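You operate a simulated robot arm through the tools that you are given. There is no shell and no other tool. Be economical: measure what you need, move in short steps, check, and stop when the job is done.

You run a simulated robot arm. Do the job below in one go: nothing can be reset, and whatever is moved stays where it is left.

## Task
Close up the tea corner: kettle off, then unplug it; shut and clasp the chest.
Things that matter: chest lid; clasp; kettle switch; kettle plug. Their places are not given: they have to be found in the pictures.

The check looks at the end state, three seconds after you hand in, the way a careful person would. Anything else that was tipped, shoved, dropped, spilled or broken makes it a failure.

## Robot
A 6-joint arm with a two-finger parallel gripper, fixed in place. Base frame: the origin is at the foot of the arm, x ahead of it, y to its left, z up. Lengths are in mm, angles in degrees, forces in N, time in s.
Its first joint turns from -166.0 to 166.0 degrees. Payload 3.91 kg.
The tool frame sits at the grasp point between the pads (the TCP): z along the fingers, y along the line on which they close. The tips reach 30 mm beyond it. The gripper opens to 110 mm. The fingers are 20 mm wide and 10 mm thick; the gripper's body (48 by 112 mm) begins 55 mm behind the TCP.
Orientation is told as [roll, pitch, yaw] about the base's x, y, z axes, in that order, counted from this pose: with the fingers straight down and closing along the base's y, the tool's x points along the base's -x, its y along +y and its z along -z.

## Interface
- The arm moves only by the tool nudge_tool. Its argument "moves" is one flat list of numbers, 7 for each row, row after row: the finger opening in mm, from 0 to 110, then the shift along the tool's x, y, z in mm, then the turn, a rotation vector about the tool's x, y, z in degrees. In form: [hand, x, y, z, wx, wy, wz, hand, x, y, z, wx, wy, wz, ...]. A call has 1 to 10 rows; each row shifts and turns the commanded pose from where the row before left it, along the tool's axes as they then stand. A row lasts 0.2 s, in which the tool goes at most 50 mm and 8.6 degrees; a call with a longer step from one row to the next is refused whole, and so is a gripper value outside its range. Where a pose cannot be reached the arm comes as near as it can. A force on the tool above 40 N (or 10 N above the force at the start of the call, whichever is more), or a blocked arm, ends the call early, and 0.2 s more pass. Each finger travels about 45 mm/s and halts on what it meets, pressing with about 33 N; the grip force reading is that of the motor and also rises with nothing between the fingers. The clock runs only during rows and for 0.2 s after the last one: add rows that do not move to give the fingers time. The reply holds the time, the measured pose of the TCP, the force on the tool along the base axes, the opening and the grip force, in the units named above and with some noise.
- Cameras (640 x 400 px; columns grow to the right, rows downward): "scene" is fixed at [399.9, 648.9, 1723.7]; the picture's right is [-0.87, 0.49, 0.00], its down [0.42, 0.75, -0.51] and it looks along [-0.25, -0.44, -0.86] (base axes); focal length 270 px, centre (320, 200). "wrist" rides on the gripper at [77, 7, -114] in the tool frame; the picture's right is [-0.09, 1.00, 0.00], its down [-0.80, -0.07, -0.59] and it looks along [-0.59, -0.05, 0.80] (tool axes); focal length 270 px, centre (320, 200).
- capture(camera): a new picture of that camera. It takes no simulated time.
- raise_lower(by): slides the trunk up (or, below 0, down) by that many mm; the arm rides with it, the base frame stays. It gives what a move gives, with no picture.
- pixel_to_xyz(camera, pixels): for up to 12 pixels [column, row] of the newest picture of that camera ("zoom" is the newest enlarged one), the place [x, y, z] in the base frame of the surface seen there, good to about 2 mm. It takes no simulated time.
- zoom(camera, box): a new picture of the part [left, top, right, bottom] of that camera's present view, enlarged. It takes no simulated time.
- hand_in(): hands the job in; it is judged then, once.

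Work in short steps. Measure before you move; look again where a grasp or a placing could have gone wrong, and mend it. You have 80 turns and 46 pictures in all, those below and enlarged ones among them. Open the gripper and draw the arm clear of the work before you hand the job in, unless the task says otherwise; then end with one line.

The tools are called after "Call:" by a JSON object that holds its "op" and its "data". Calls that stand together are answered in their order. nudge_tool: Moves the arm, as the interface text tells. Its arguments: {"type":"object","properties":{"moves":{"type":"array","items":{"type":"number"}}},"required":["moves"]} The other tools are called the same way: raise_lower (by) slides the trunk up or down; capture (camera) takes a picture; pixel_to_xyz (camera, pixels) gives the place of the surface under pixels of a picture; zoom (camera, box) takes an enlarged picture of a part of a camera's view; hand_in () hands the job in.

At the start:

```text
clock: 0.0
tool_pos: [175.9, 391.6, 1419.2]
tcp_rot: [0.1, 0.0, 0.0]
contact_force: [-1.3, 0.0, 0.4]
width: 109.9
gripper_force: 0.1
trunk travel left (down, up): [-550.0, 60.0]
```

scene: 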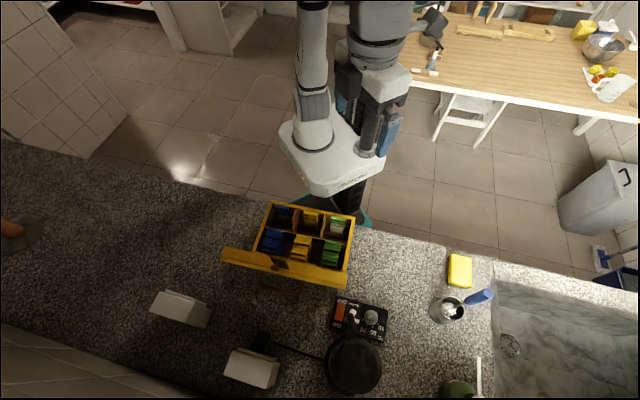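
wrist: 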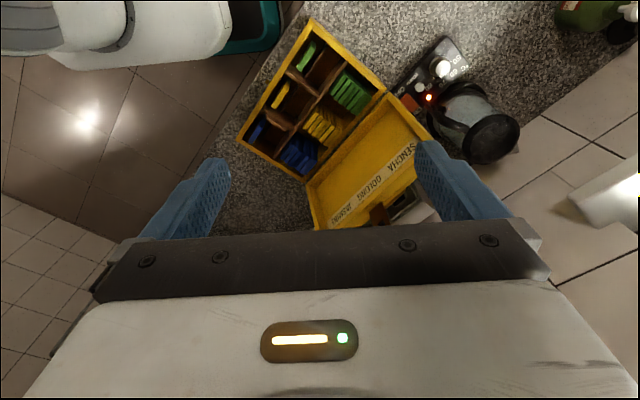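

The scene shows the open yellow chest near (300,245), the kettle control panel at (360,318), the kettle at (353,365) and something plug-like near (265,345). I'll enlarge these areas.

Call:
{"op": "zoom", "data": {"camera": "scene", "box": [210, 190, 370, 290]}}

Call:
{"op": "zoom", "data": {"camera": "scene", "box": [220, 280, 412, 400]}}

Call:
{"op": "zoom", "data": {"camera": "wrist", "box": [220, 10, 540, 210]}}

```text
4.00 times, centred on (290, 240) of scene
```

zoom: 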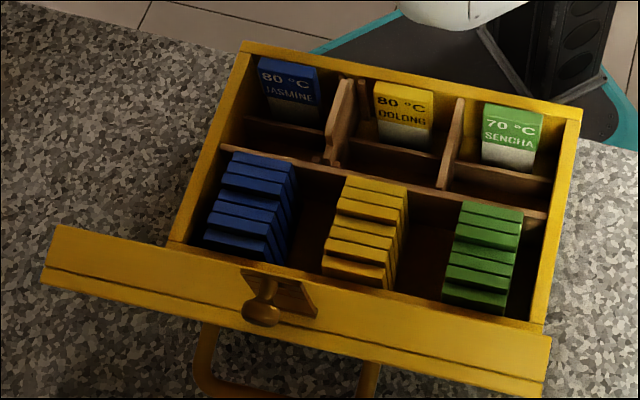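

```text
3.33 times, centred on (316, 340) of scene
```

zoom: 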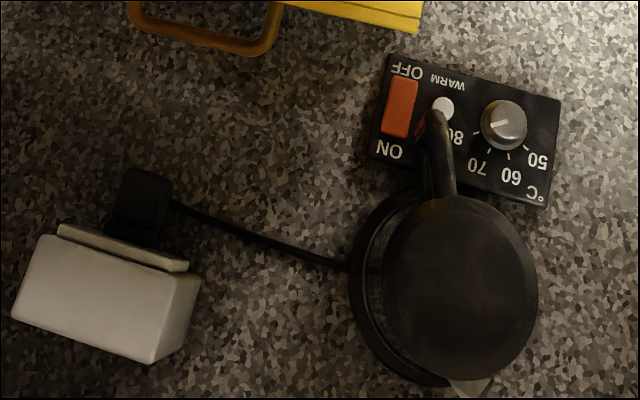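

```text
2.00 times, centred on (380, 110) of wrist
```

zoom: 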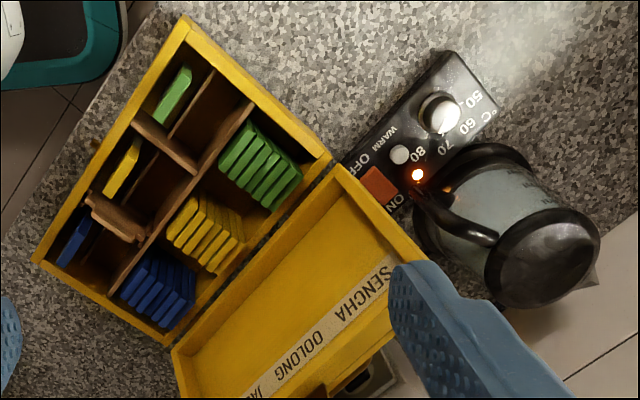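

Measuring the key points of chest, panel, plug and wall outlet in the scene picture.

Call:
{"op": "pixel_to_xyz", "data": {"camera": "scene", "pixels": [[271.5, 202], [353, 218.5], [345, 270], [254, 249], [224, 249], [346, 276], [222, 258], [344, 286], [275, 268], [281, 262], [286, 265], [270, 225]]}}

Call:
{"op": "pixel_to_xyz", "data": {"camera": "scene", "pixels": [[339, 305], [337, 320], [340, 312], [352, 312], [349, 320], [371, 316], [264, 335], [259, 345], [256, 335], [270, 342], [240, 352], [275, 362]]}}

Call:
{"op": "pixel_to_xyz", "data": {"camera": "scene", "pixels": [[337, 298], [387, 310], [384, 341], [332, 327], [350, 330], [353, 340], [355, 362], [272, 343], [290, 351], [320, 359], [330, 365], [226, 374]]}}

```text
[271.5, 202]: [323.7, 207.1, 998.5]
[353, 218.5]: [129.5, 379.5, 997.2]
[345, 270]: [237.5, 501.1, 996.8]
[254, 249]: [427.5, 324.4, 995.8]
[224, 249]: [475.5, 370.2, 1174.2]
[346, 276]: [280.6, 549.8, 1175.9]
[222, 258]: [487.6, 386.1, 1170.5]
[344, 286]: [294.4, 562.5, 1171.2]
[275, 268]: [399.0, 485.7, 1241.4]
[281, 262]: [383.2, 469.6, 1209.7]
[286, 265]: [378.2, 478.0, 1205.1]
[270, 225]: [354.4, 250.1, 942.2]
```

```text
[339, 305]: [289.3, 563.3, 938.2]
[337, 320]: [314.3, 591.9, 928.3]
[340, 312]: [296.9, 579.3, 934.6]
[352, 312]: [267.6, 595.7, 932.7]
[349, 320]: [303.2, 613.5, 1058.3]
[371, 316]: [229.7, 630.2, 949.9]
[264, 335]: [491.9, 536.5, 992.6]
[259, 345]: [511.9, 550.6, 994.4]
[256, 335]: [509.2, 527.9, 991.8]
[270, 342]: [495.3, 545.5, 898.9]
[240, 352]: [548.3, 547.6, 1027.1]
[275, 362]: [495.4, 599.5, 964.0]
```

```text
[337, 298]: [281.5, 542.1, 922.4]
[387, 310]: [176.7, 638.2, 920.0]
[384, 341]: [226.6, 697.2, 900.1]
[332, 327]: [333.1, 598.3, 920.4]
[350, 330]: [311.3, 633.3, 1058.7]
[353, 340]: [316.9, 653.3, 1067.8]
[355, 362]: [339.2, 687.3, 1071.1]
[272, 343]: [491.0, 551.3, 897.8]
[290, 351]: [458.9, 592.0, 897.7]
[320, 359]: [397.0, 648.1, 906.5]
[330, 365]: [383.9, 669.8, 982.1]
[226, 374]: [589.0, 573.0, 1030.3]
```

The points say the counter is near z≈898, not 962; I check this with the wrist camera's measurements and enlarge the clasp.

Call:
{"op": "zoom", "data": {"camera": "scene", "box": [252, 250, 300, 280]}}

Call:
{"op": "pixel_to_xyz", "data": {"camera": "wrist", "pixels": [[313, 22], [383, 91], [308, 181], [240, 140], [311, 187], [314, 228], [380, 210], [362, 186], [380, 96], [250, 215], [400, 50], [283, 165]]}}

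Call:
{"op": "pixel_to_xyz", "data": {"camera": "zoom", "pixels": [[320, 250], [305, 300], [290, 200], [300, 120], [260, 80], [400, 130], [430, 230], [350, 150]]}}

```text
13.33 times, centred on (276, 265) of scene
```

zoom: 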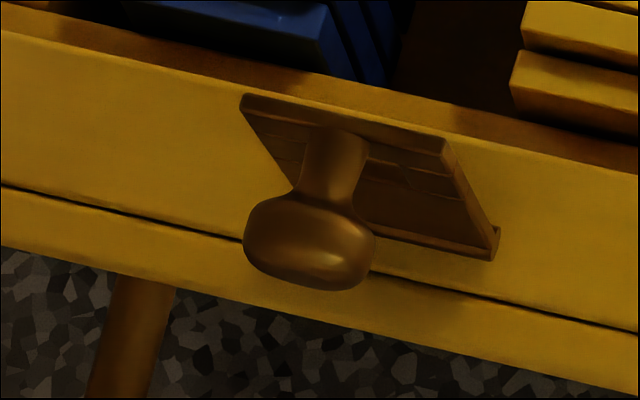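

```text
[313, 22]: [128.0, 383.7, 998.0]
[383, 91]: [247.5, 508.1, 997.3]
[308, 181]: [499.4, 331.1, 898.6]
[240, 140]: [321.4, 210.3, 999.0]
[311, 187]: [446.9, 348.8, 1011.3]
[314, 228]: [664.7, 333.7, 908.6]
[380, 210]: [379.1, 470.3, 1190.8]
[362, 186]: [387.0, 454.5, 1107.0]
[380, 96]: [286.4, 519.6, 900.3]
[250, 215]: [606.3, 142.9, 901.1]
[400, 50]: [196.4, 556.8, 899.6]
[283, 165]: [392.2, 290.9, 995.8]
```

```text
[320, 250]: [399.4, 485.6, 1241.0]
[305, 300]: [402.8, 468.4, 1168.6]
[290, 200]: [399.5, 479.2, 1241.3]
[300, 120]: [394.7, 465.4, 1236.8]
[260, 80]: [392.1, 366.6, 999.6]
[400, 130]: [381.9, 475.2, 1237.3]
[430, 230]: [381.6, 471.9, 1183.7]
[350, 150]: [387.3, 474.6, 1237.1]
```

The counter is at z≈899. The lid leans about 12° past vertical, with its top outer edge from (488,386,1170) to (294,562,1171) and the clasp flap sticking up at its middle, (390,475,1184–1241). I'll move behind the lid's outer side, high up, and turn the tool square to it.

Call:
{"op": "nudge_tool", "data": {"moves": [0, -40, 8, 0, 0, 0, 0, 0, -40, 8, 0, 0, 0, 0, 0, -40, 8, 0, 0, 0, 0, 0, -40, 8, 0, 0, 0, 0, 0, -40, 8, 0, 0, 0, 0, 0, -40, 8, 0, 0, 0, 0, 0, -40, 9, 0, 0, 0, 0, 0, -41, 9, 0, 0, 0, 0]}}

Call:
{"op": "nudge_tool", "data": {"moves": [0, 0, 0, 0, 0, 0, -8.1, 0, 0, 0, 0, 0, 0, -8.1, 0, 0, 0, 0, 0, 0, -8.1, 0, 0, 0, 0, 0, 0, -8.1, 0, 0, 0, 0, 0, 0, -8.1, 0, 0, 0, 0, 0, 0, -8.1, 0, 0, 0, 0, 0, 0, 0]}}

Call:
{"op": "capture", "data": {"camera": "wrist"}}

Call:
{"op": "capture", "data": {"camera": "scene"}}

```text
clock: 1.8
tool_pos: [480.2, 439.5, 1390.8]
tcp_rot: [0.1, 0.1, 0.1]
contact_force: [0.0, 0.2, -0.1]
width: 0.0
gripper_force: 32.9
out of reach, approached as far as the arm can: row 7, 8
trunk travel left (down, up): [-550.0, 60.0]
```

```text
clock: 3.4
tool_pos: [478.8, 439.9, 1391.6]
tcp_rot: [0.0, 0.0, 48.8]
contact_force: [0.8, 0.7, 0.0]
width: 0.0
gripper_force: 33.2
trunk travel left (down, up): [-550.0, 60.0]
```

```text
39 pictures are left
```

wrist: 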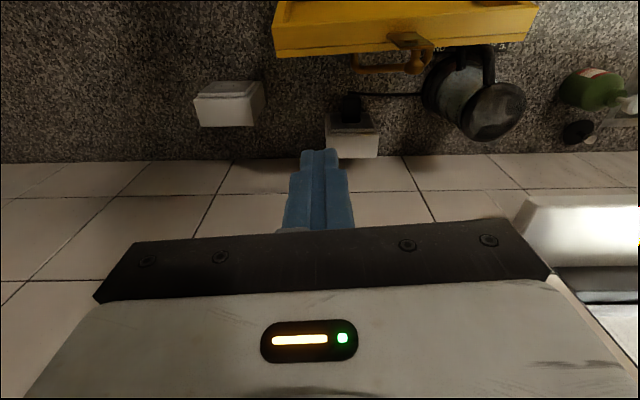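

```text
38 pictures are left
```

scene: 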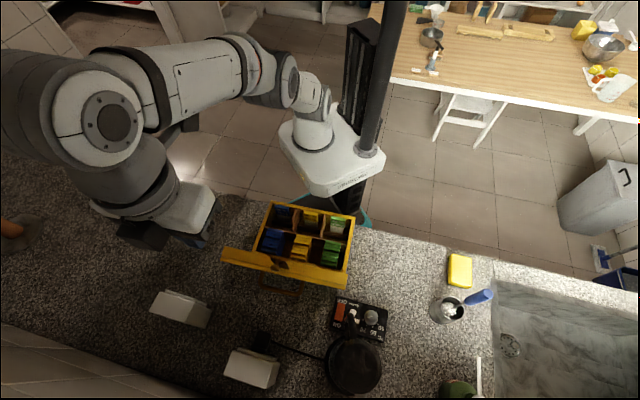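

The tool is square to the lid. I enlarge the wrist view for the plug, the outlet and the lid's handle.

Call:
{"op": "zoom", "data": {"camera": "wrist", "box": [260, 0, 532, 170]}}

Call:
{"op": "pixel_to_xyz", "data": {"camera": "wrist", "pixels": [[355, 70], [415, 66], [385, 72], [275, 50], [410, 40], [350, 105], [342, 100], [360, 100], [330, 120], [370, 120], [350, 150], [450, 175]]}}

```text
2.35 times, centred on (396, 85) of wrist
```

zoom: 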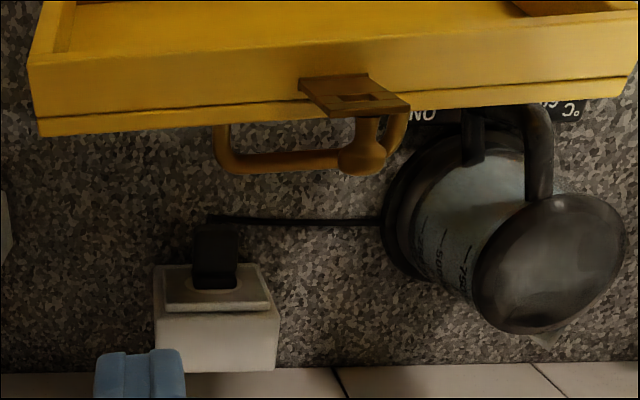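

```text
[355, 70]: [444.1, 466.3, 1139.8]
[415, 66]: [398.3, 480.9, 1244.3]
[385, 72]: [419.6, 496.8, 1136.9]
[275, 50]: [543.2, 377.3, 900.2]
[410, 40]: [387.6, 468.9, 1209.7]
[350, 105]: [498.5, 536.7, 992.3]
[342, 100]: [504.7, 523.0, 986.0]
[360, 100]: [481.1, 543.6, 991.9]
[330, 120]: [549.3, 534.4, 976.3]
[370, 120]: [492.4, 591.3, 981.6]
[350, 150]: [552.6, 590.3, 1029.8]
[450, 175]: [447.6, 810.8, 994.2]
```

The lid's outer edge sits at n≈614 along the chest's front-back axis (n≈[0.667,0.745]), the handle juts out mid-lid, and the plug sits on the outlet at (498,537,992). I descend behind the lid, 85 mm off its middle and clear of handle and clasp.

Call:
{"op": "nudge_tool", "data": {"moves": [0, -9, 0, 40, 0, 0, 0, 0, -9, 0, 40, 0, 0, 0, 0, 0, 0, 40, 0, 0, 0, 0, 0, 0, 40, 0, 0, 0, 0, 0, 0, 40, 0, 0, 0, 0, 0, 0, 0, 0, 0, 0]}}

```text
clock: 4.8
tool_pos: [492.0, 450.0, 1193.2]
tcp_rot: [-0.1, 0.1, 48.7]
contact_force: [-0.4, 0.3, 0.5]
width: 0.1
gripper_force: 33.4
trunk travel left (down, up): [-550.0, 60.0]
```

Tool is at n≈663 behind the lid. I lower 30 mm more and push gently toward the chest (tool +x), watching the force.

Call:
{"op": "nudge_tool", "data": {"moves": [0, 0, 0, 30, 0, 0, 0, 0, 20, 0, 0, 0, 0, 0, 0, 15, 0, 0, 0, 0, 0, 0, 10, 0, 0, 0, 0, 0, 0, 10, 0, 0, 0, 0, 0, 0, 10, 0, 0, 0, 0, 0, 0, 10, 0, 0, 0, 0, 0]}}

Call:
{"op": "capture", "data": {"camera": "scene"}}

```text
clock: 6.4
tool_pos: [441.2, 394.5, 1163.4]
tcp_rot: [0.0, 0.0, 48.7]
contact_force: [0.3, -0.5, -0.3]
width: 0.0
gripper_force: 32.7
trunk travel left (down, up): [-550.0, 60.0]
```

```text
36 pictures are left
```

scene: 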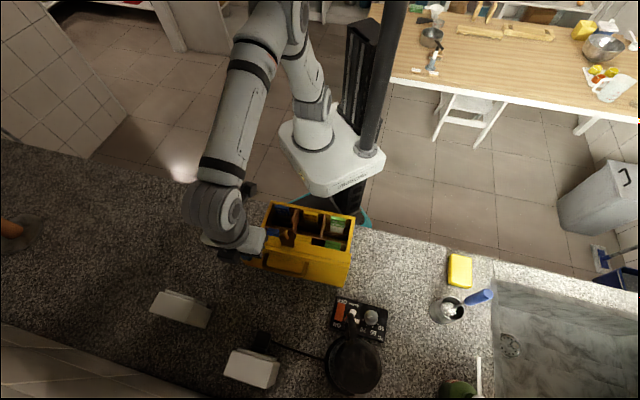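

The lid has come past vertical (its top edge now leans over the chest) with little force. I keep pushing along a descending arc.

Call:
{"op": "nudge_tool", "data": {"moves": [0, 15, 0, 0, 0, 0, 0, 0, 15, 0, 2, 0, 0, 0, 0, 15, 0, 4, 0, 0, 0, 0, 15, 0, 6, 0, 0, 0, 0, 0, 0, 0, 0, 0, 0]}}

Call:
{"op": "capture", "data": {"camera": "scene"}}

```text
clock: 7.6
tool_pos: [404.5, 351.4, 1150.6]
tcp_rot: [-0.1, 0.0, 48.8]
contact_force: [-0.2, -0.8, -0.4]
width: 0.1
gripper_force: 33.2
trunk travel left (down, up): [-550.0, 60.0]
```

```text
35 pictures are left
```

scene: 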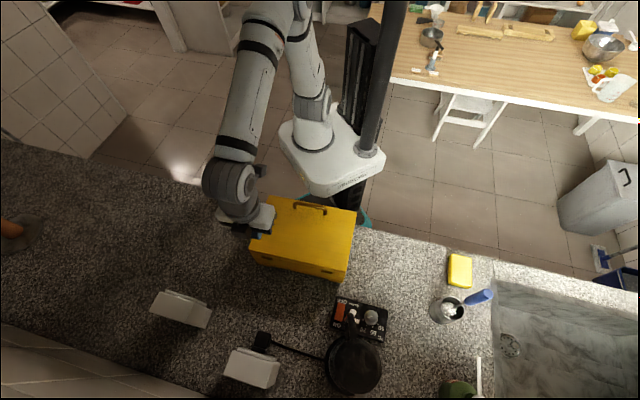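

The lid now looks shut, with the handle at (310,208). I enlarge it and measure the lid top.

Call:
{"op": "zoom", "data": {"camera": "scene", "box": [230, 180, 390, 280]}}

Call:
{"op": "pixel_to_xyz", "data": {"camera": "scene", "pixels": [[285, 200], [352, 213], [345, 265], [255, 250], [300, 230], [310, 207], [298, 203], [325, 210], [320, 275]]}}

Call:
{"op": "capture", "data": {"camera": "wrist"}}

```text
4.00 times, centred on (310, 230) of scene
```

zoom: 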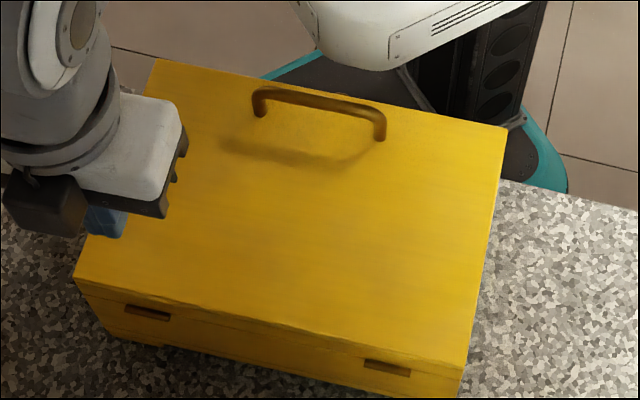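

```text
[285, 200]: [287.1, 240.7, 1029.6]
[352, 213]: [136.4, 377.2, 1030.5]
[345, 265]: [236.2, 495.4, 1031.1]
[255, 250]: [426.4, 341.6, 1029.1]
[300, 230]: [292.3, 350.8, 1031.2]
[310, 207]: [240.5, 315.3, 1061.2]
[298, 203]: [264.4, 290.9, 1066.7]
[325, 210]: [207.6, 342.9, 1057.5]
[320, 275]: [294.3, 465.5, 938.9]
```

```text
33 pictures are left
```

wrist: 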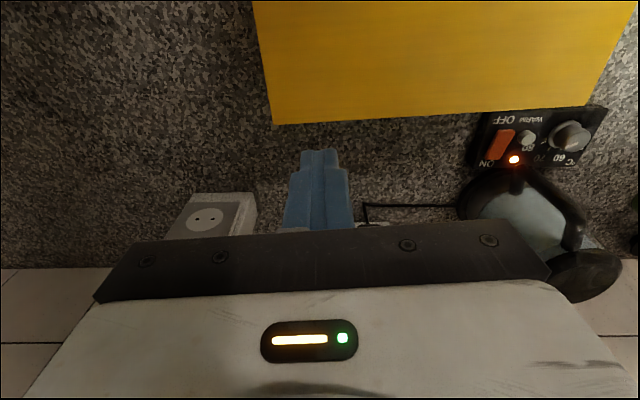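

The lid lies level at z≈1030. Next is the kettle switch: I enlarge the control panel at (515,145) of the wrist picture and measure it.

Call:
{"op": "zoom", "data": {"camera": "wrist", "box": [456, 90, 616, 190]}}

Call:
{"op": "pixel_to_xyz", "data": {"camera": "wrist", "pixels": [[506, 132], [501, 145], [495, 156], [509, 140], [528, 137], [515, 159], [520, 175], [571, 133], [500, 120], [490, 166], [530, 185], [575, 240]]}}

```text
4.00 times, centred on (536, 140) of wrist
```

zoom: 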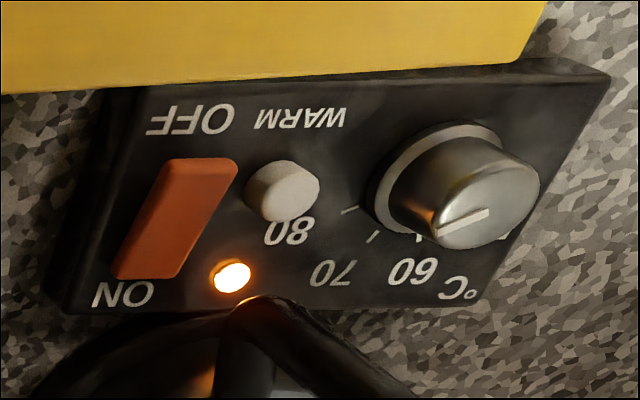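

```text
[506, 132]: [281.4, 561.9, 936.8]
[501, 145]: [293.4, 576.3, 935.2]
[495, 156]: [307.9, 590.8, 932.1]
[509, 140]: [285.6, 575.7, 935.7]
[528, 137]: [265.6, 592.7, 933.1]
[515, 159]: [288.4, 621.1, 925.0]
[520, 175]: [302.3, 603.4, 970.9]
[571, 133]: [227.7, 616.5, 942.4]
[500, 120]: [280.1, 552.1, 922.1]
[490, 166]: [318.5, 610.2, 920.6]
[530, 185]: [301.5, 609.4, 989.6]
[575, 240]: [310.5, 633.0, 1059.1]
```

Rocker's OFF end is raised at about (282,561,937), with the ON end pressed and the lamp lit. I travel at z≈1150 to above the OFF end, then go down to tip z≈960.

Call:
{"op": "nudge_tool", "data": {"moves": [0, -12, 39, 0, 0, 0, 0, 0, -12, 39, 0, 0, 0, 0, 0, -12, 38, 0, 0, 0, 0, 0, -12, 38, 0, 0, 0, 0, 0, -12, 38, 0, 0, 0, 0, 0, -12, 38, 0, 0, 0, 0, 0, 0, 0, 0, 0, 0, 0]}}

```text
clock: 9.2
tool_pos: [277.6, 559.7, 1155.0]
tcp_rot: [0.0, 0.0, 48.6]
contact_force: [0.1, 0.1, 0.5]
width: 0.2
gripper_force: 32.9
trunk travel left (down, up): [-550.0, 60.0]
```

At (277.6,559.7). I shift about 4 mm and lower to tip z≈967.

Call:
{"op": "nudge_tool", "data": {"moves": [0, -4, -3, 38, 0, 0, 0, 0, 0, 0, 40, 0, 0, 0, 0, 0, 0, 40, 0, 0, 0, 0, 0, 0, 40, 0, 0, 0, 0, 0, 0, 0, 0, 0, 0]}}

Call:
{"op": "capture", "data": {"camera": "wrist"}}

Call:
{"op": "zoom", "data": {"camera": "scene", "box": [280, 250, 440, 350]}}

```text
clock: 10.4
tool_pos: [280.8, 560.7, 993.0]
tcp_rot: [0.0, 0.1, 48.7]
contact_force: [-0.2, 0.1, 0.2]
width: 0.0
gripper_force: 33.2
trunk travel left (down, up): [-550.0, 60.0]
```

```text
31 pictures are left
```

wrist: 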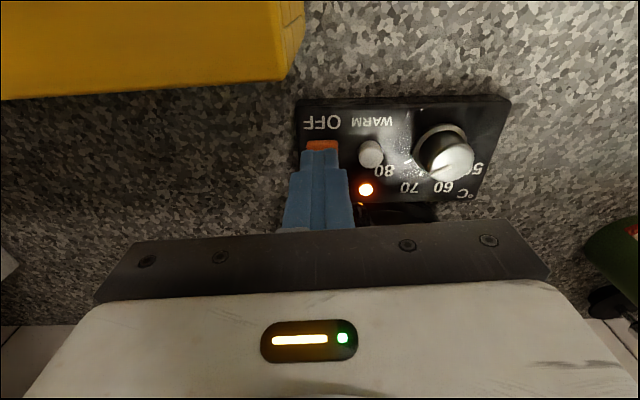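

```text
4.00 times, centred on (360, 300) of scene
```

zoom: 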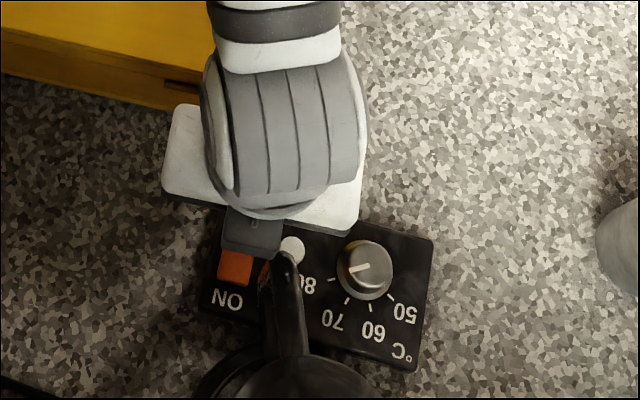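

The tips hang above the OFF end at z≈963, clear of the kettle handle. Now I press down in small steps to tip z≈928 and come back up.

Call:
{"op": "nudge_tool", "data": {"moves": [0, 0, 0, 12, 0, 0, 0, 0, 0, 0, 10, 0, 0, 0, 0, 0, 0, 5, 0, 0, 0, 0, 0, 0, 4, 0, 0, 0, 0, 0, 0, 3, 0, 0, 0, 0, 0, 0, 0, 0, 0, 0]}}

Call:
{"op": "zoom", "data": {"camera": "wrist", "box": [240, 80, 560, 280]}}

```text
clock: 11.8
tool_pos: [281.9, 558.1, 962.5]
tcp_rot: [0.1, -0.4, 48.7]
contact_force: [-2.4, 4.9, 32.4]
width: 0.0
gripper_force: 32.5
trunk travel left (down, up): [-550.0, 60.0]
```

```text
2.00 times, centred on (400, 180) of wrist
```

zoom: 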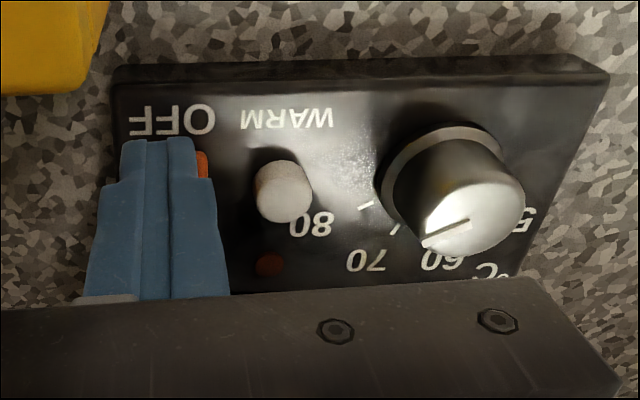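

The lamp at (268,264) of the enlarged view went dark, so the switch flipped. I rise straight up to about z=1160 and look.

Call:
{"op": "nudge_tool", "data": {"moves": [0, 0, 0, -10, 0, 0, 0, 0, 0, 0, -30, 0, 0, 0, 0, 0, 0, -40, 0, 0, 0, 0, 0, 0, -40, 0, 0, 0, 0, 0, 0, -40, 0, 0, 0, 0, 0, 0, -40, 0, 0, 0, 0, 0, 0, 0, 0, 0, 0]}}

Call:
{"op": "zoom", "data": {"camera": "wrist", "box": [0, 0, 640, 400]}}

Call:
{"op": "pixel_to_xyz", "data": {"camera": "zoom", "pixels": [[320, 100]]}}

```text
clock: 13.4
tool_pos: [280.5, 556.9, 1158.1]
tcp_rot: [0.0, 0.0, 48.7]
contact_force: [0.3, -0.2, -0.5]
width: 0.2
gripper_force: 32.9
trunk travel left (down, up): [-550.0, 60.0]
```

```text
1.00 times, centred on (320, 200) of wrist
```

zoom: 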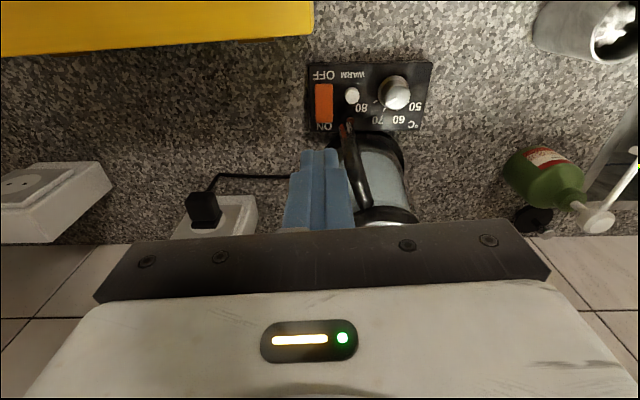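

```text
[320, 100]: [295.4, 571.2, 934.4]
```

The rocker is over to OFF. Now I measure the plug at (205,205) and the plate faces of both outlets to learn the pull-out direction.

Call:
{"op": "zoom", "data": {"camera": "wrist", "box": [0, 130, 260, 270]}}

Call:
{"op": "pixel_to_xyz", "data": {"camera": "wrist", "pixels": [[10, 170], [70, 172], [40, 185], [5, 205], [50, 205], [100, 175], [203, 200], [192, 195], [215, 195], [205, 218], [235, 203], [245, 215]]}}

Call:
{"op": "zoom", "data": {"camera": "scene", "box": [210, 320, 306, 380]}}

Call:
{"op": "pixel_to_xyz", "data": {"camera": "scene", "pixels": [[182, 292], [200, 298], [165, 294], [205, 302], [180, 300], [155, 310], [205, 325], [240, 350], [275, 360], [230, 375], [266, 385], [258, 350]]}}

```text
2.46 times, centred on (130, 200) of wrist
```

zoom: 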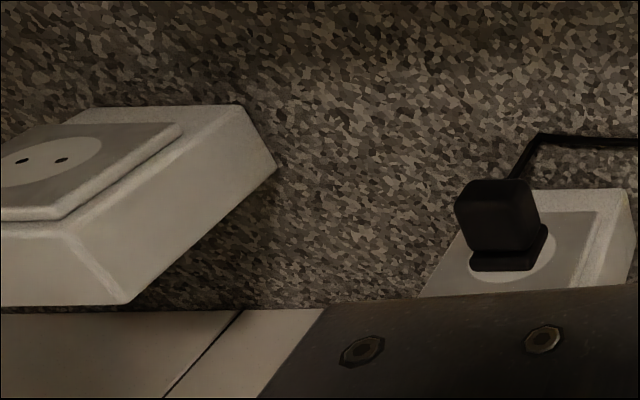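

```text
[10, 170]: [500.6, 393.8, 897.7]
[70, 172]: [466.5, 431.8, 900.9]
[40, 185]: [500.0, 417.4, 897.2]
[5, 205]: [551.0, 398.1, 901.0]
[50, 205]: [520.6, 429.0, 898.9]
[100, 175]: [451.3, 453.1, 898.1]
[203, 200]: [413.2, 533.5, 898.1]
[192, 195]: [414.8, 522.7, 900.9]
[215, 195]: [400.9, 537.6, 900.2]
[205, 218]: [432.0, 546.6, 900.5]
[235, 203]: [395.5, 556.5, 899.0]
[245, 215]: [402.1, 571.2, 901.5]
```

```text
6.67 times, centred on (258, 350) of scene
```

zoom: 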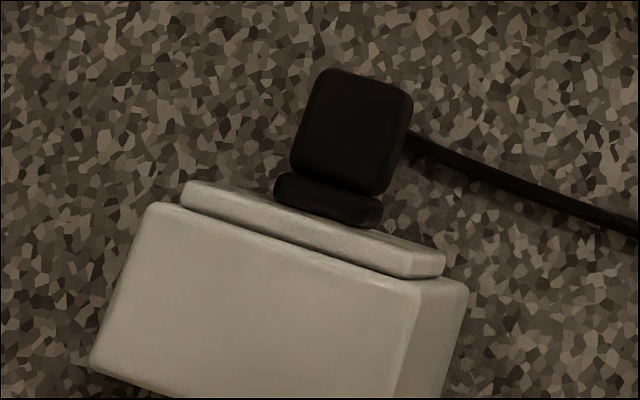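

```text
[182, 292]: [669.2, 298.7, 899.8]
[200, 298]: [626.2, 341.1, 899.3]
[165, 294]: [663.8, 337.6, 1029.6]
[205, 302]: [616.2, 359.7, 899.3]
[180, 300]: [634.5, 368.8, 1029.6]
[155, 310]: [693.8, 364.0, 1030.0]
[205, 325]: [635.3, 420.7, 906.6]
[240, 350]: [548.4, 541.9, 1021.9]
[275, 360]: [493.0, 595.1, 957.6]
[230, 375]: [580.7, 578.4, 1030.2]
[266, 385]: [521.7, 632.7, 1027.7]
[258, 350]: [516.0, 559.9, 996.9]
```

The outlet is an upright box with its plate facing the chest, so the plug pulls out horizontally. I measure its box edges and plug corners in the enlarged scene picture.

Call:
{"op": "pixel_to_xyz", "data": {"camera": "zoom", "pixels": [[155, 212], [415, 290], [100, 360], [330, 75], [405, 95], [297, 165], [378, 188], [350, 130], [285, 190], [375, 215], [190, 190], [435, 260]]}}

Call:
{"op": "capture", "data": {"camera": "wrist"}}

Call:
{"op": "pixel_to_xyz", "data": {"camera": "wrist", "pixels": [[188, 200], [205, 192], [218, 205], [216, 222], [192, 226], [203, 215], [236, 205], [230, 228], [212, 190], [220, 176], [190, 238], [250, 205]]}}

```text
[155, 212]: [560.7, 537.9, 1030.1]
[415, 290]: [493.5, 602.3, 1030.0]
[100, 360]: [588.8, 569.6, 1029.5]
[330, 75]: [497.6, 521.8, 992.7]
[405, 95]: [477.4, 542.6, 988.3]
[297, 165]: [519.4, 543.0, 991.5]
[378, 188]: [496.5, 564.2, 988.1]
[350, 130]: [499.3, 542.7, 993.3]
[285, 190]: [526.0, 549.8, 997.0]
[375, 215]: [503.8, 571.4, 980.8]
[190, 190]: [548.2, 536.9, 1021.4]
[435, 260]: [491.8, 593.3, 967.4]
```

```text
25 pictures are left
```

wrist: 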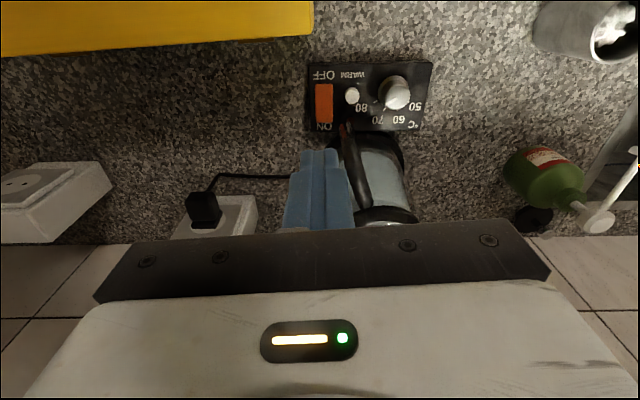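

```text
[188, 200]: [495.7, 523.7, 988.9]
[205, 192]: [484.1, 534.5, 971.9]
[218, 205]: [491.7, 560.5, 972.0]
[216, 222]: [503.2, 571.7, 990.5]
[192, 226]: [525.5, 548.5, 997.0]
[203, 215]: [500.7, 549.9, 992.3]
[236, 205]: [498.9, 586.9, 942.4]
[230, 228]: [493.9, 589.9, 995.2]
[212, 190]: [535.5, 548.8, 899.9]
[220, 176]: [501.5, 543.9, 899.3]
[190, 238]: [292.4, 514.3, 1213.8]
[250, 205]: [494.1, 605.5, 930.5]
```

The plug body is 30 mm wide, with its centre near (497,542) and top z≈992, and the outlet axis points along ≈[0.70,0.714] (yaw 45.5°). I move above it with the fingers open 64 mm and turn 3.2°.

Call:
{"op": "nudge_tool", "data": {"moves": [20, -26, -34.5, 0, 0, 0, 0, 40, -26, -34.5, 0, 0, 0, 0, 64, -26, -34.5, 0, 0, 0, 0, 64, -26, -34.5, 0, 0, 0, 0, 64, -26, -34.5, 0, 0, 0, 0, 64, 0, 0, 0, 0, 0, 3.2, 64, 0, 0, 0, 0, 0, 0]}}

```text
clock: 15.0
tool_pos: [495.0, 543.0, 1157.5]
tcp_rot: [0.0, -0.1, 45.4]
contact_force: [-0.1, -0.5, 0.0]
width: 63.8
gripper_force: 0.1
trunk travel left (down, up): [-550.0, 60.0]
```

Over the plug; I correct 2 mm sideways and descend to z≈1040 (tips at 1010, above the plug top), then check.

Call:
{"op": "nudge_tool", "data": {"moves": [64, 0, -2, 40, 0, 0, 0, 64, 0, 0, 40, 0, 0, 0, 64, 0, 0, 37, 0, 0, 0, 64, 0, 0, 0, 0, 0, 0]}}

Call:
{"op": "zoom", "data": {"camera": "scene", "box": [200, 290, 344, 380]}}

Call:
{"op": "capture", "data": {"camera": "wrist"}}

```text
clock: 16.0
tool_pos: [495.5, 543.1, 1039.9]
tcp_rot: [0.0, 0.0, 45.5]
contact_force: [0.5, 0.1, 0.4]
width: 64.0
gripper_force: 0.0
trunk travel left (down, up): [-550.0, 60.0]
```

```text
4.44 times, centred on (272, 335) of scene
```

zoom: 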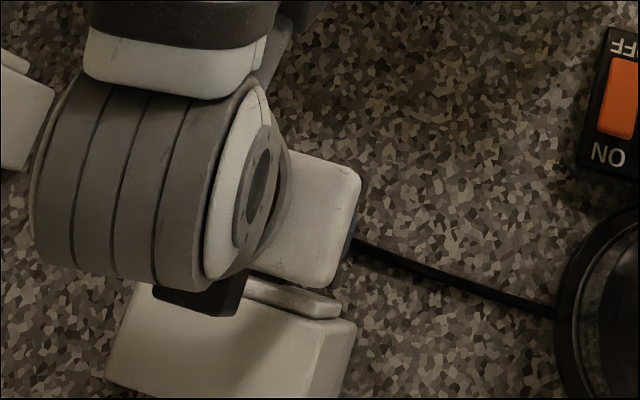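

```text
23 pictures are left
```

wrist: 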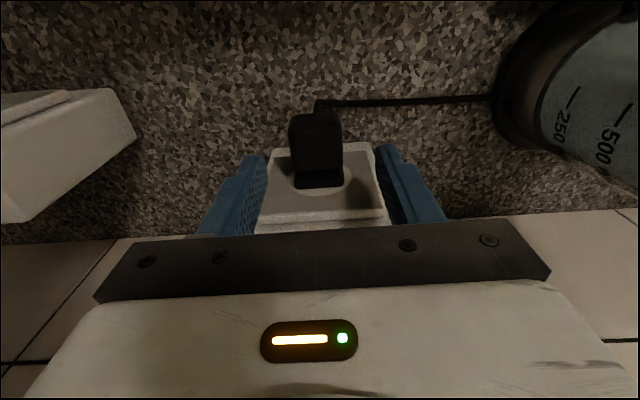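

The plug sits midway between the open fingers at (315,150). I descend to z≈979 and close on it.

Call:
{"op": "nudge_tool", "data": {"moves": [64, 0, 0, 30, 0, 0, 0, 64, 0, 0, 20, 0, 0, 0, 64, 0, 0, 11, 0, 0, 0, 50, 0, 0, 0, 0, 0, 0, 35, 0, 0, 0, 0, 0, 0, 22, 0, 0, 0, 0, 0, 0, 20, 0, 0, 0, 0, 0, 0, 20, 0, 0, 0, 0, 0, 0]}}

Call:
{"op": "capture", "data": {"camera": "wrist"}}

```text
clock: 17.8
tool_pos: [497.8, 544.0, 981.3]
tcp_rot: [0.0, -0.1, 45.4]
contact_force: [-0.4, -0.1, -0.4]
width: 35.4
gripper_force: 33.1
trunk travel left (down, up): [-550.0, 60.0]
```

```text
22 pictures are left
```

wrist: 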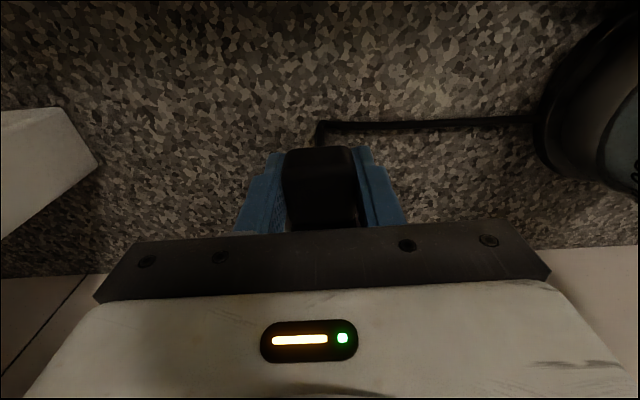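

Gripped with an opening of 35 mm. I pull the plug straight out (tool +x, toward the chest) in small steps.

Call:
{"op": "nudge_tool", "data": {"moves": [20, 5, 0, 0, 0, 0, 0, 20, 5, 0, 0, 0, 0, 0, 20, 6, 0, 0, 0, 0, 0, 20, 8, 0, 0, 0, 0, 0, 20, 8, 0, 0, 0, 0, 0, 20, 8, 0, 0, 0, 0, 0, 20, 0, 0, 0, 0, 0, 0]}}

Call:
{"op": "capture", "data": {"camera": "wrist"}}

Call:
{"op": "capture", "data": {"camera": "scene"}}

```text
clock: 19.4
tool_pos: [469.2, 513.0, 980.5]
tcp_rot: [0.0, 0.0, 45.4]
contact_force: [0.3, 0.2, -0.2]
width: 35.6
gripper_force: 32.7
trunk travel left (down, up): [-550.0, 60.0]
```

```text
21 pictures are left
```

wrist: 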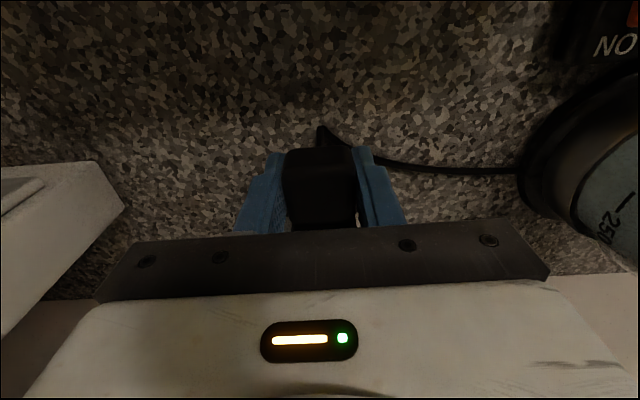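

```text
20 pictures are left
```

scene: 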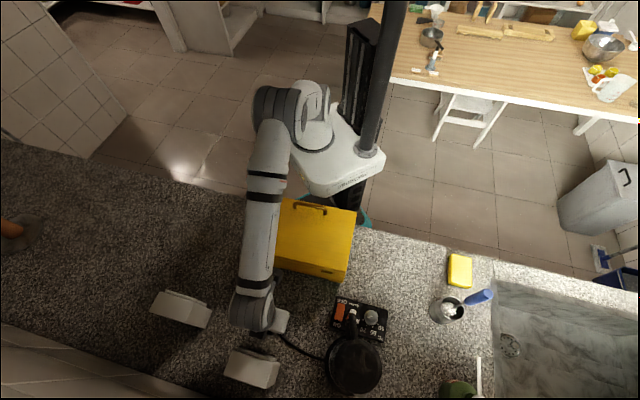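

The plug slid out 42 mm and the cord follows slack. I shift 12 mm more and lower it to the counter until contact.

Call:
{"op": "nudge_tool", "data": {"moves": [20, 6, 3, 0, 0, 0, 0, 20, 6, 3, 8, 0, 0, 0, 20, 0, 0, 8, 0, 0, 0, 20, 0, 0, 8, 0, 0, 0, 20, 0, 0, 6, 0, 0, 0, 20, 0, 0, 5, 0, 0, 0, 20, 0, 0, 4, 0, 0, 0, 20, 0, 0, 0, 0, 0, 0]}}

Call:
{"op": "capture", "data": {"camera": "wrist"}}

```text
clock: 21.2
tool_pos: [457.0, 507.6, 939.7]
tcp_rot: [0.0, 0.0, 45.5]
contact_force: [0.6, -0.5, -0.7]
width: 35.4
gripper_force: 33.3
trunk travel left (down, up): [-550.0, 60.0]
```

```text
19 pictures are left
```

wrist: 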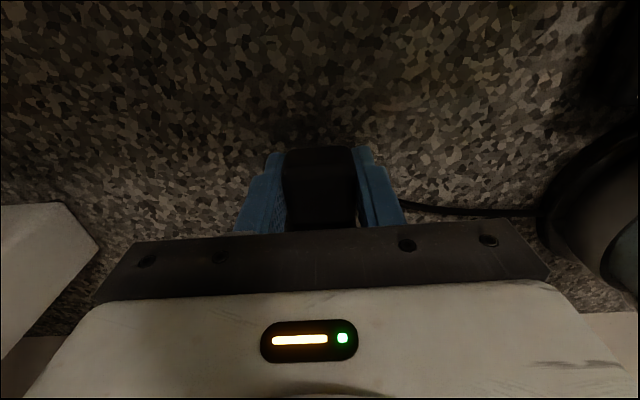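

No contact yet, tips at ≈910. I lower 7 mm more in small steps, then open slowly.

Call:
{"op": "nudge_tool", "data": {"moves": [20, 0, 0, 3, 0, 0, 0, 20, 0, 0, 2, 0, 0, 0, 20, 0, 0, 2, 0, 0, 0, 20, 0, 0, 0, 0, 0, 0, 38, 0, 0, 0, 0, 0, 0, 42, 0, 0, 0, 0, 0, 0, 50, 0, 0, 0, 0, 0, 0, 56, 0, 0, 0, 0, 0, 0, 56, 0, 0, 0, 0, 0, 0]}}

Call:
{"op": "nudge_tool", "data": {"moves": [56, 0, 0, -20, 0, 0, 0, 56, 0, 0, -40, 0, 0, 0, 56, 0, 0, -40, 0, 0, 0, 56, 0, 0, -40, 0, 0, 0, 56, 0, 0, -45, 0, 0, 0, 56, 0, 0, -45, 0, 0, 0, 56, 0, 0, 0, 0, 0, 0]}}

Call:
{"op": "capture", "data": {"camera": "wrist"}}

```text
clock: 23.2
tool_pos: [458.0, 506.6, 934.8]
tcp_rot: [-0.1, 0.1, 45.5]
contact_force: [1.0, -0.8, 0.5]
width: 56.2
gripper_force: 0.1
trunk travel left (down, up): [-550.0, 60.0]
```

```text
clock: 24.8
tool_pos: [460.3, 505.8, 1161.9]
tcp_rot: [0.0, 0.0, 45.5]
contact_force: [0.0, -1.3, 0.1]
width: 55.9
gripper_force: 0.0
trunk travel left (down, up): [-550.0, 60.0]
```

```text
18 pictures are left
```

wrist: 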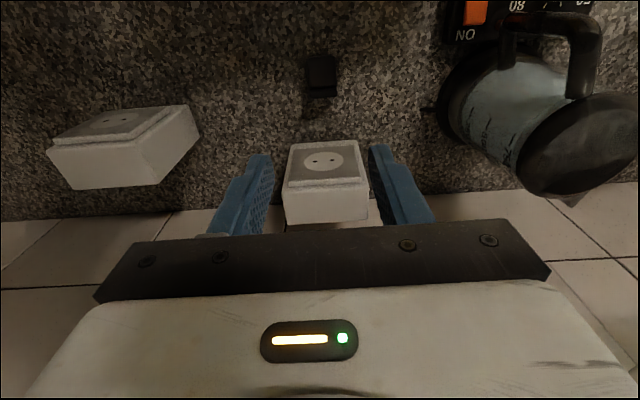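

The outlet at (322,160) is empty and the plug lies on the counter at (322,75). Next is the clasp: I travel high over the chest to its front to look at it.

Call:
{"op": "nudge_tool", "data": {"moves": [40, 38, 2, -5, 0, 0, 0, 20, 38, 2, -5, 0, 0, 0, 0, 38, 2, -5, 0, 0, 0, 0, 38, 2, -5, 0, 0, 0, 0, 38, 2, -5, 0, 0, 0, 0, 38, 2, -5, 0, 0, 0, 0, 38, 2, -5, 0, 0, 0, 0, 38, 2, -5, 0, 0, 0, 0, 0, 0, 0, 0, 0, -2.7, 0, 0, 0, 0, 0, 0, 0]}}

Call:
{"op": "capture", "data": {"camera": "wrist"}}

```text
clock: 27.0
tool_pos: [233.7, 299.7, 1206.9]
tcp_rot: [0.0, -0.1, 48.3]
contact_force: [1.4, -0.7, 0.2]
width: 0.2
gripper_force: 32.9
trunk travel left (down, up): [-550.0, 60.0]
```

```text
17 pictures are left
```

wrist: 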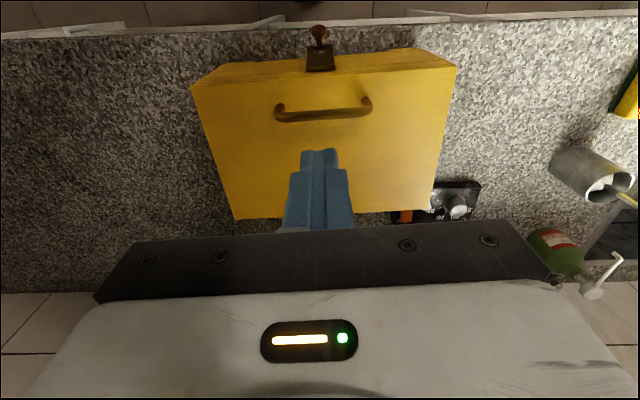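

The clasp shows at (320,50) on the chest's front with its knob at (318,33). I enlarge and measure it.

Call:
{"op": "zoom", "data": {"camera": "wrist", "box": [272, 10, 368, 70]}}

Call:
{"op": "pixel_to_xyz", "data": {"camera": "wrist", "pixels": [[318, 30], [317, 36], [309, 47], [332, 47], [307, 70], [334, 69], [320, 60], [318, 43], [280, 68], [280, 57], [370, 60], [340, 17]]}}

```text
6.67 times, centred on (320, 40) of wrist
```

zoom: 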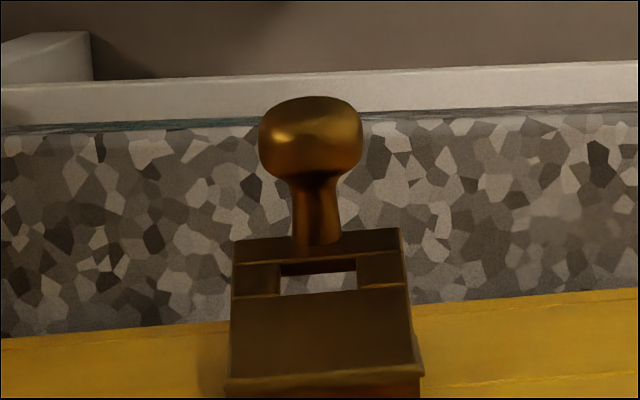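

```text
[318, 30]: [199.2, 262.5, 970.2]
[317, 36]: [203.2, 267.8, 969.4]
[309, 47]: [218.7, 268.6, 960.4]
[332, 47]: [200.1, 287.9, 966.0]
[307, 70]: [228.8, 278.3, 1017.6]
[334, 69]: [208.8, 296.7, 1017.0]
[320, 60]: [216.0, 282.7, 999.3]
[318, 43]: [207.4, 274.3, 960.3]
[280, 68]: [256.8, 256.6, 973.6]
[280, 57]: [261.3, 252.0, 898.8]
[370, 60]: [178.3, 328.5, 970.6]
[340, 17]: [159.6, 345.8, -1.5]
```

The flap hangs down in front with its hinge at z≈1017 and its lower end at n≈346, still about 15 mm off the front face (n≈363). Its knob is at about (202,266,968). I move over the knob with the fingers open 50 mm and lower part way.

Call:
{"op": "nudge_tool", "data": {"moves": [20, 16, 0, 20, 0, 0, 0, 40, 15, 1, 20, 0, 0, 0, 50, 15, 0, 20, 0, 0, 0, 50, 0, 0, 20, 0, 0, 0, 50, 0, 0, 20, 0, 0, 0, 50, 0, 0, 0, 0, 0, 0]}}

Call:
{"op": "capture", "data": {"camera": "wrist"}}

```text
clock: 28.4
tool_pos: [202.4, 267.7, 1104.3]
tcp_rot: [0.0, 0.0, 48.3]
contact_force: [0.1, -0.1, 0.0]
width: 50.2
gripper_force: 0.0
trunk travel left (down, up): [-550.0, 60.0]
```

```text
15 pictures are left
```

wrist: 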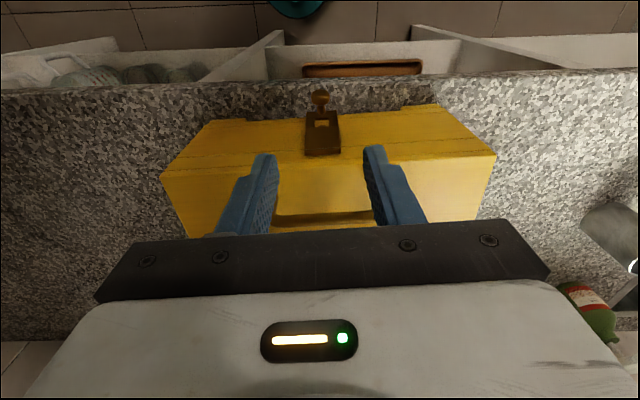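

The knob at (320,97) lines up midway between the fingers. I descend to TCP z≈986.

Call:
{"op": "nudge_tool", "data": {"moves": [50, 0, 0, 30, 0, 0, 0, 50, 0, 0, 30, 0, 0, 0, 50, 0, 0, 30, 0, 0, 0, 50, 0, 0, 15, 0, 0, 0, 50, 0, 0, 13, 0, 0, 0, 50, 0, 0, 0, 0, 0, 0]}}

Call:
{"op": "capture", "data": {"camera": "wrist"}}

```text
clock: 29.8
tool_pos: [202.4, 267.5, 985.7]
tcp_rot: [0.0, 0.0, 48.2]
contact_force: [1.3, -0.5, 0.0]
width: 50.2
gripper_force: 0.0
trunk travel left (down, up): [-550.0, 60.0]
```

```text
14 pictures are left
```

wrist: 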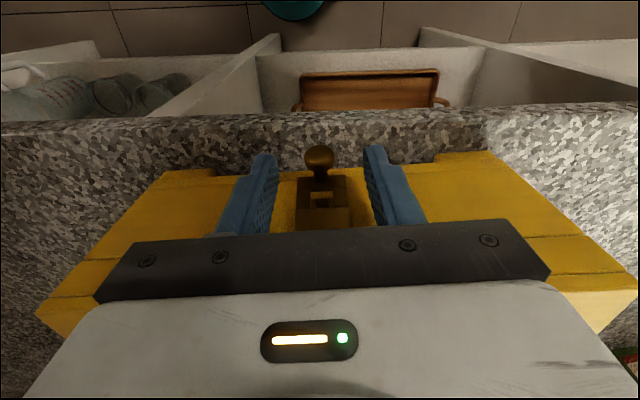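

Within reach. I measure the knob, flap and what shows through the slot, to see where the knob sits relative to the tips.

Call:
{"op": "zoom", "data": {"camera": "wrist", "box": [240, 130, 400, 230]}}

Call:
{"op": "pixel_to_xyz", "data": {"camera": "wrist", "pixels": [[318, 152], [318, 165], [310, 186], [335, 186], [300, 215], [345, 215], [322, 199], [265, 158], [374, 150], [284, 200], [320, 215]]}}

```text
4.00 times, centred on (320, 180) of wrist
```

zoom: 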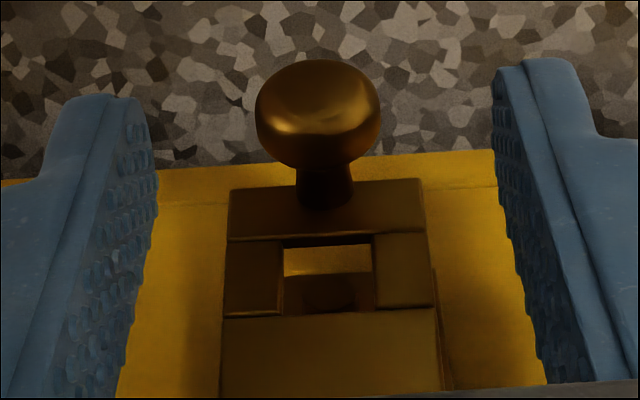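

```text
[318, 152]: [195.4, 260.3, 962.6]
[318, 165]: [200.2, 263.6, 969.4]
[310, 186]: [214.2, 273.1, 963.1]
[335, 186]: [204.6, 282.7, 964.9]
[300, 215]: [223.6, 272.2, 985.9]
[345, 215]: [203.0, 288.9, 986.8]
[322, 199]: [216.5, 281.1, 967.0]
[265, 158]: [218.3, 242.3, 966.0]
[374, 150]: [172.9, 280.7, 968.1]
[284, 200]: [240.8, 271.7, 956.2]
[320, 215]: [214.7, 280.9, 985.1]
```

The knob head spans z≈955–970 at n≈323–338, and a staple shows behind the slot. I go 4 mm lower and close on the knob.

Call:
{"op": "nudge_tool", "data": {"moves": [50, 0, 0, 4, 0, 0, 0, 35, 0, 0, 0, 0, 0, 0, 24, 0, 0, 0, 0, 0, 0, 14, 0, 0, 0, 0, 0, 0, 10, 0, 0, 0, 0, 0, 0, 10, 0, 0, 0, 0, 0, 0]}}

Call:
{"op": "capture", "data": {"camera": "wrist"}}

```text
clock: 31.2
tool_pos: [202.2, 268.4, 981.2]
tcp_rot: [0.0, -0.1, 48.2]
contact_force: [-0.3, -0.6, -1.7]
width: 16.5
gripper_force: 33.3
trunk travel left (down, up): [-550.0, 60.0]
```

```text
12 pictures are left
```

wrist: 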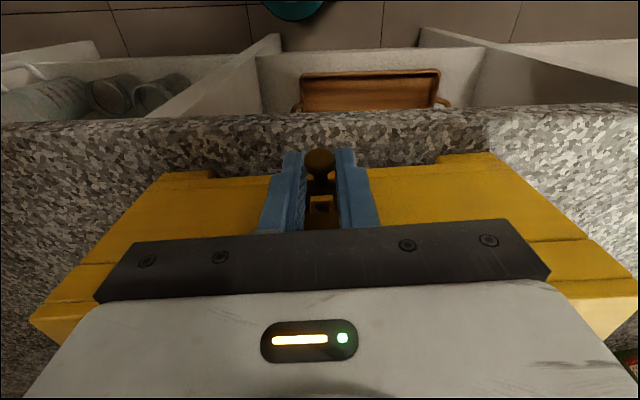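

The knob is gripped (opening 16.5 mm). I push it toward the chest face in 3 mm steps, watching the force.

Call:
{"op": "nudge_tool", "data": {"moves": [10, -3, 0, 0, 0, 0, 0, 10, -3, 0, 0.5, 0, 0, 0, 10, -3, 0, 0.5, 0, 0, 0, 10, -3, 0, 0.5, 0, 0, 0, 10, -2, 0, 0, 0, 0, 0, 10, 0, 0, 0, 0, 0, 0]}}

Call:
{"op": "zoom", "data": {"camera": "wrist", "box": [240, 130, 400, 230]}}

```text
clock: 32.6
tool_pos: [210.6, 279.0, 980.7]
tcp_rot: [0.0, 0.0, 48.2]
contact_force: [-4.6, -7.0, 5.7]
width: 16.4
gripper_force: 33.0
trunk travel left (down, up): [-550.0, 60.0]
```

```text
4.00 times, centred on (320, 180) of wrist
```

zoom: 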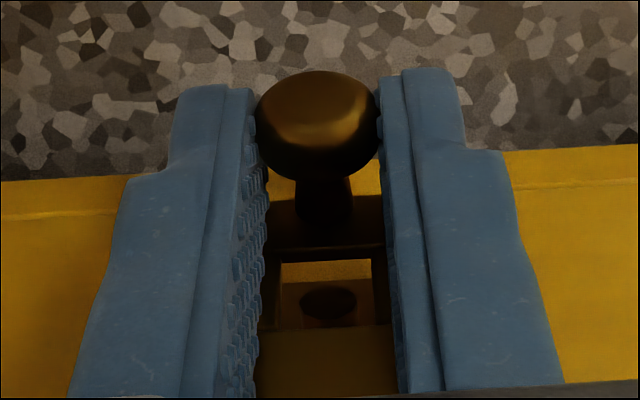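

13.5 mm in, with about 8 N of resistance and the staple centred in the slot. I push further until it seats.

Call:
{"op": "nudge_tool", "data": {"moves": [10, -2, 0, 0, 0, 0, 0, 10, -2, 0, 0, 0, 0, 0, 10, -2, 0, 0, 0, 0, 0, 10, -2, 0, 0, 0, 0, 0, 10, 0, 0, 0, 0, 0, 0]}}

Call:
{"op": "zoom", "data": {"camera": "wrist", "box": [240, 130, 400, 230]}}

```text
clock: 33.8
tool_pos: [215.9, 286.1, 980.6]
tcp_rot: [0.0, 0.0, 48.2]
contact_force: [-3.8, -5.6, -0.9]
width: 16.6
gripper_force: 33.1
trunk travel left (down, up): [-550.0, 60.0]
```

```text
4.00 times, centred on (320, 180) of wrist
```

zoom: 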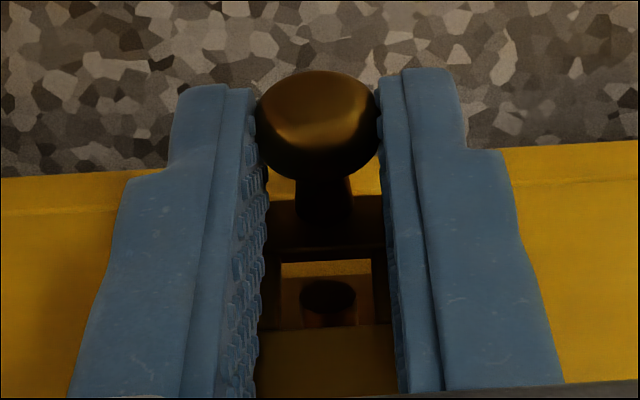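

The knob moved 22 mm in total with only about 7 N of force. I check whether the chest stayed in place and where the flap is.

Call:
{"op": "pixel_to_xyz", "data": {"camera": "zoom", "pixels": [[320, 100], [325, 290], [325, 360], [325, 245], [60, 250], [560, 250], [560, 165]]}}

Call:
{"op": "capture", "data": {"camera": "scene"}}

Call:
{"op": "pixel_to_xyz", "data": {"camera": "scene", "pixels": [[352, 213], [345, 265], [255, 250], [320, 275], [330, 276], [274, 262]]}}

```text
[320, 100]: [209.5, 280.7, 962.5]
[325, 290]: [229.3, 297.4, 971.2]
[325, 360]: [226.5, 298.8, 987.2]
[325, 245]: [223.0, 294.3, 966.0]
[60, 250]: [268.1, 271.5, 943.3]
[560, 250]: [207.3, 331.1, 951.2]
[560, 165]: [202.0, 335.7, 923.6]
```

```text
9 pictures are left
```

scene: 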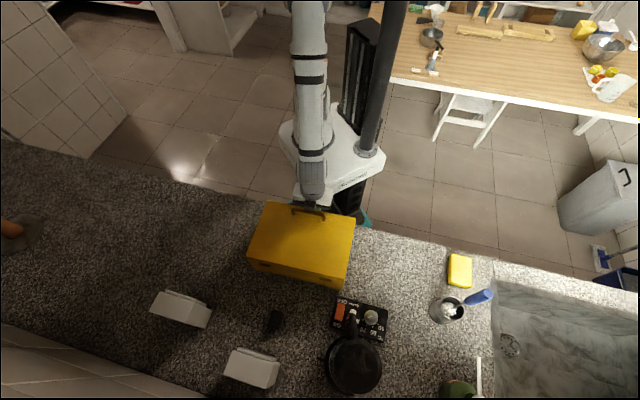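

```text
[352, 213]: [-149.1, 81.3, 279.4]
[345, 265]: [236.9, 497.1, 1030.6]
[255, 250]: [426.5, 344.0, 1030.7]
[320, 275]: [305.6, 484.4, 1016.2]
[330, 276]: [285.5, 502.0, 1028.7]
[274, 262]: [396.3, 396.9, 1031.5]
```

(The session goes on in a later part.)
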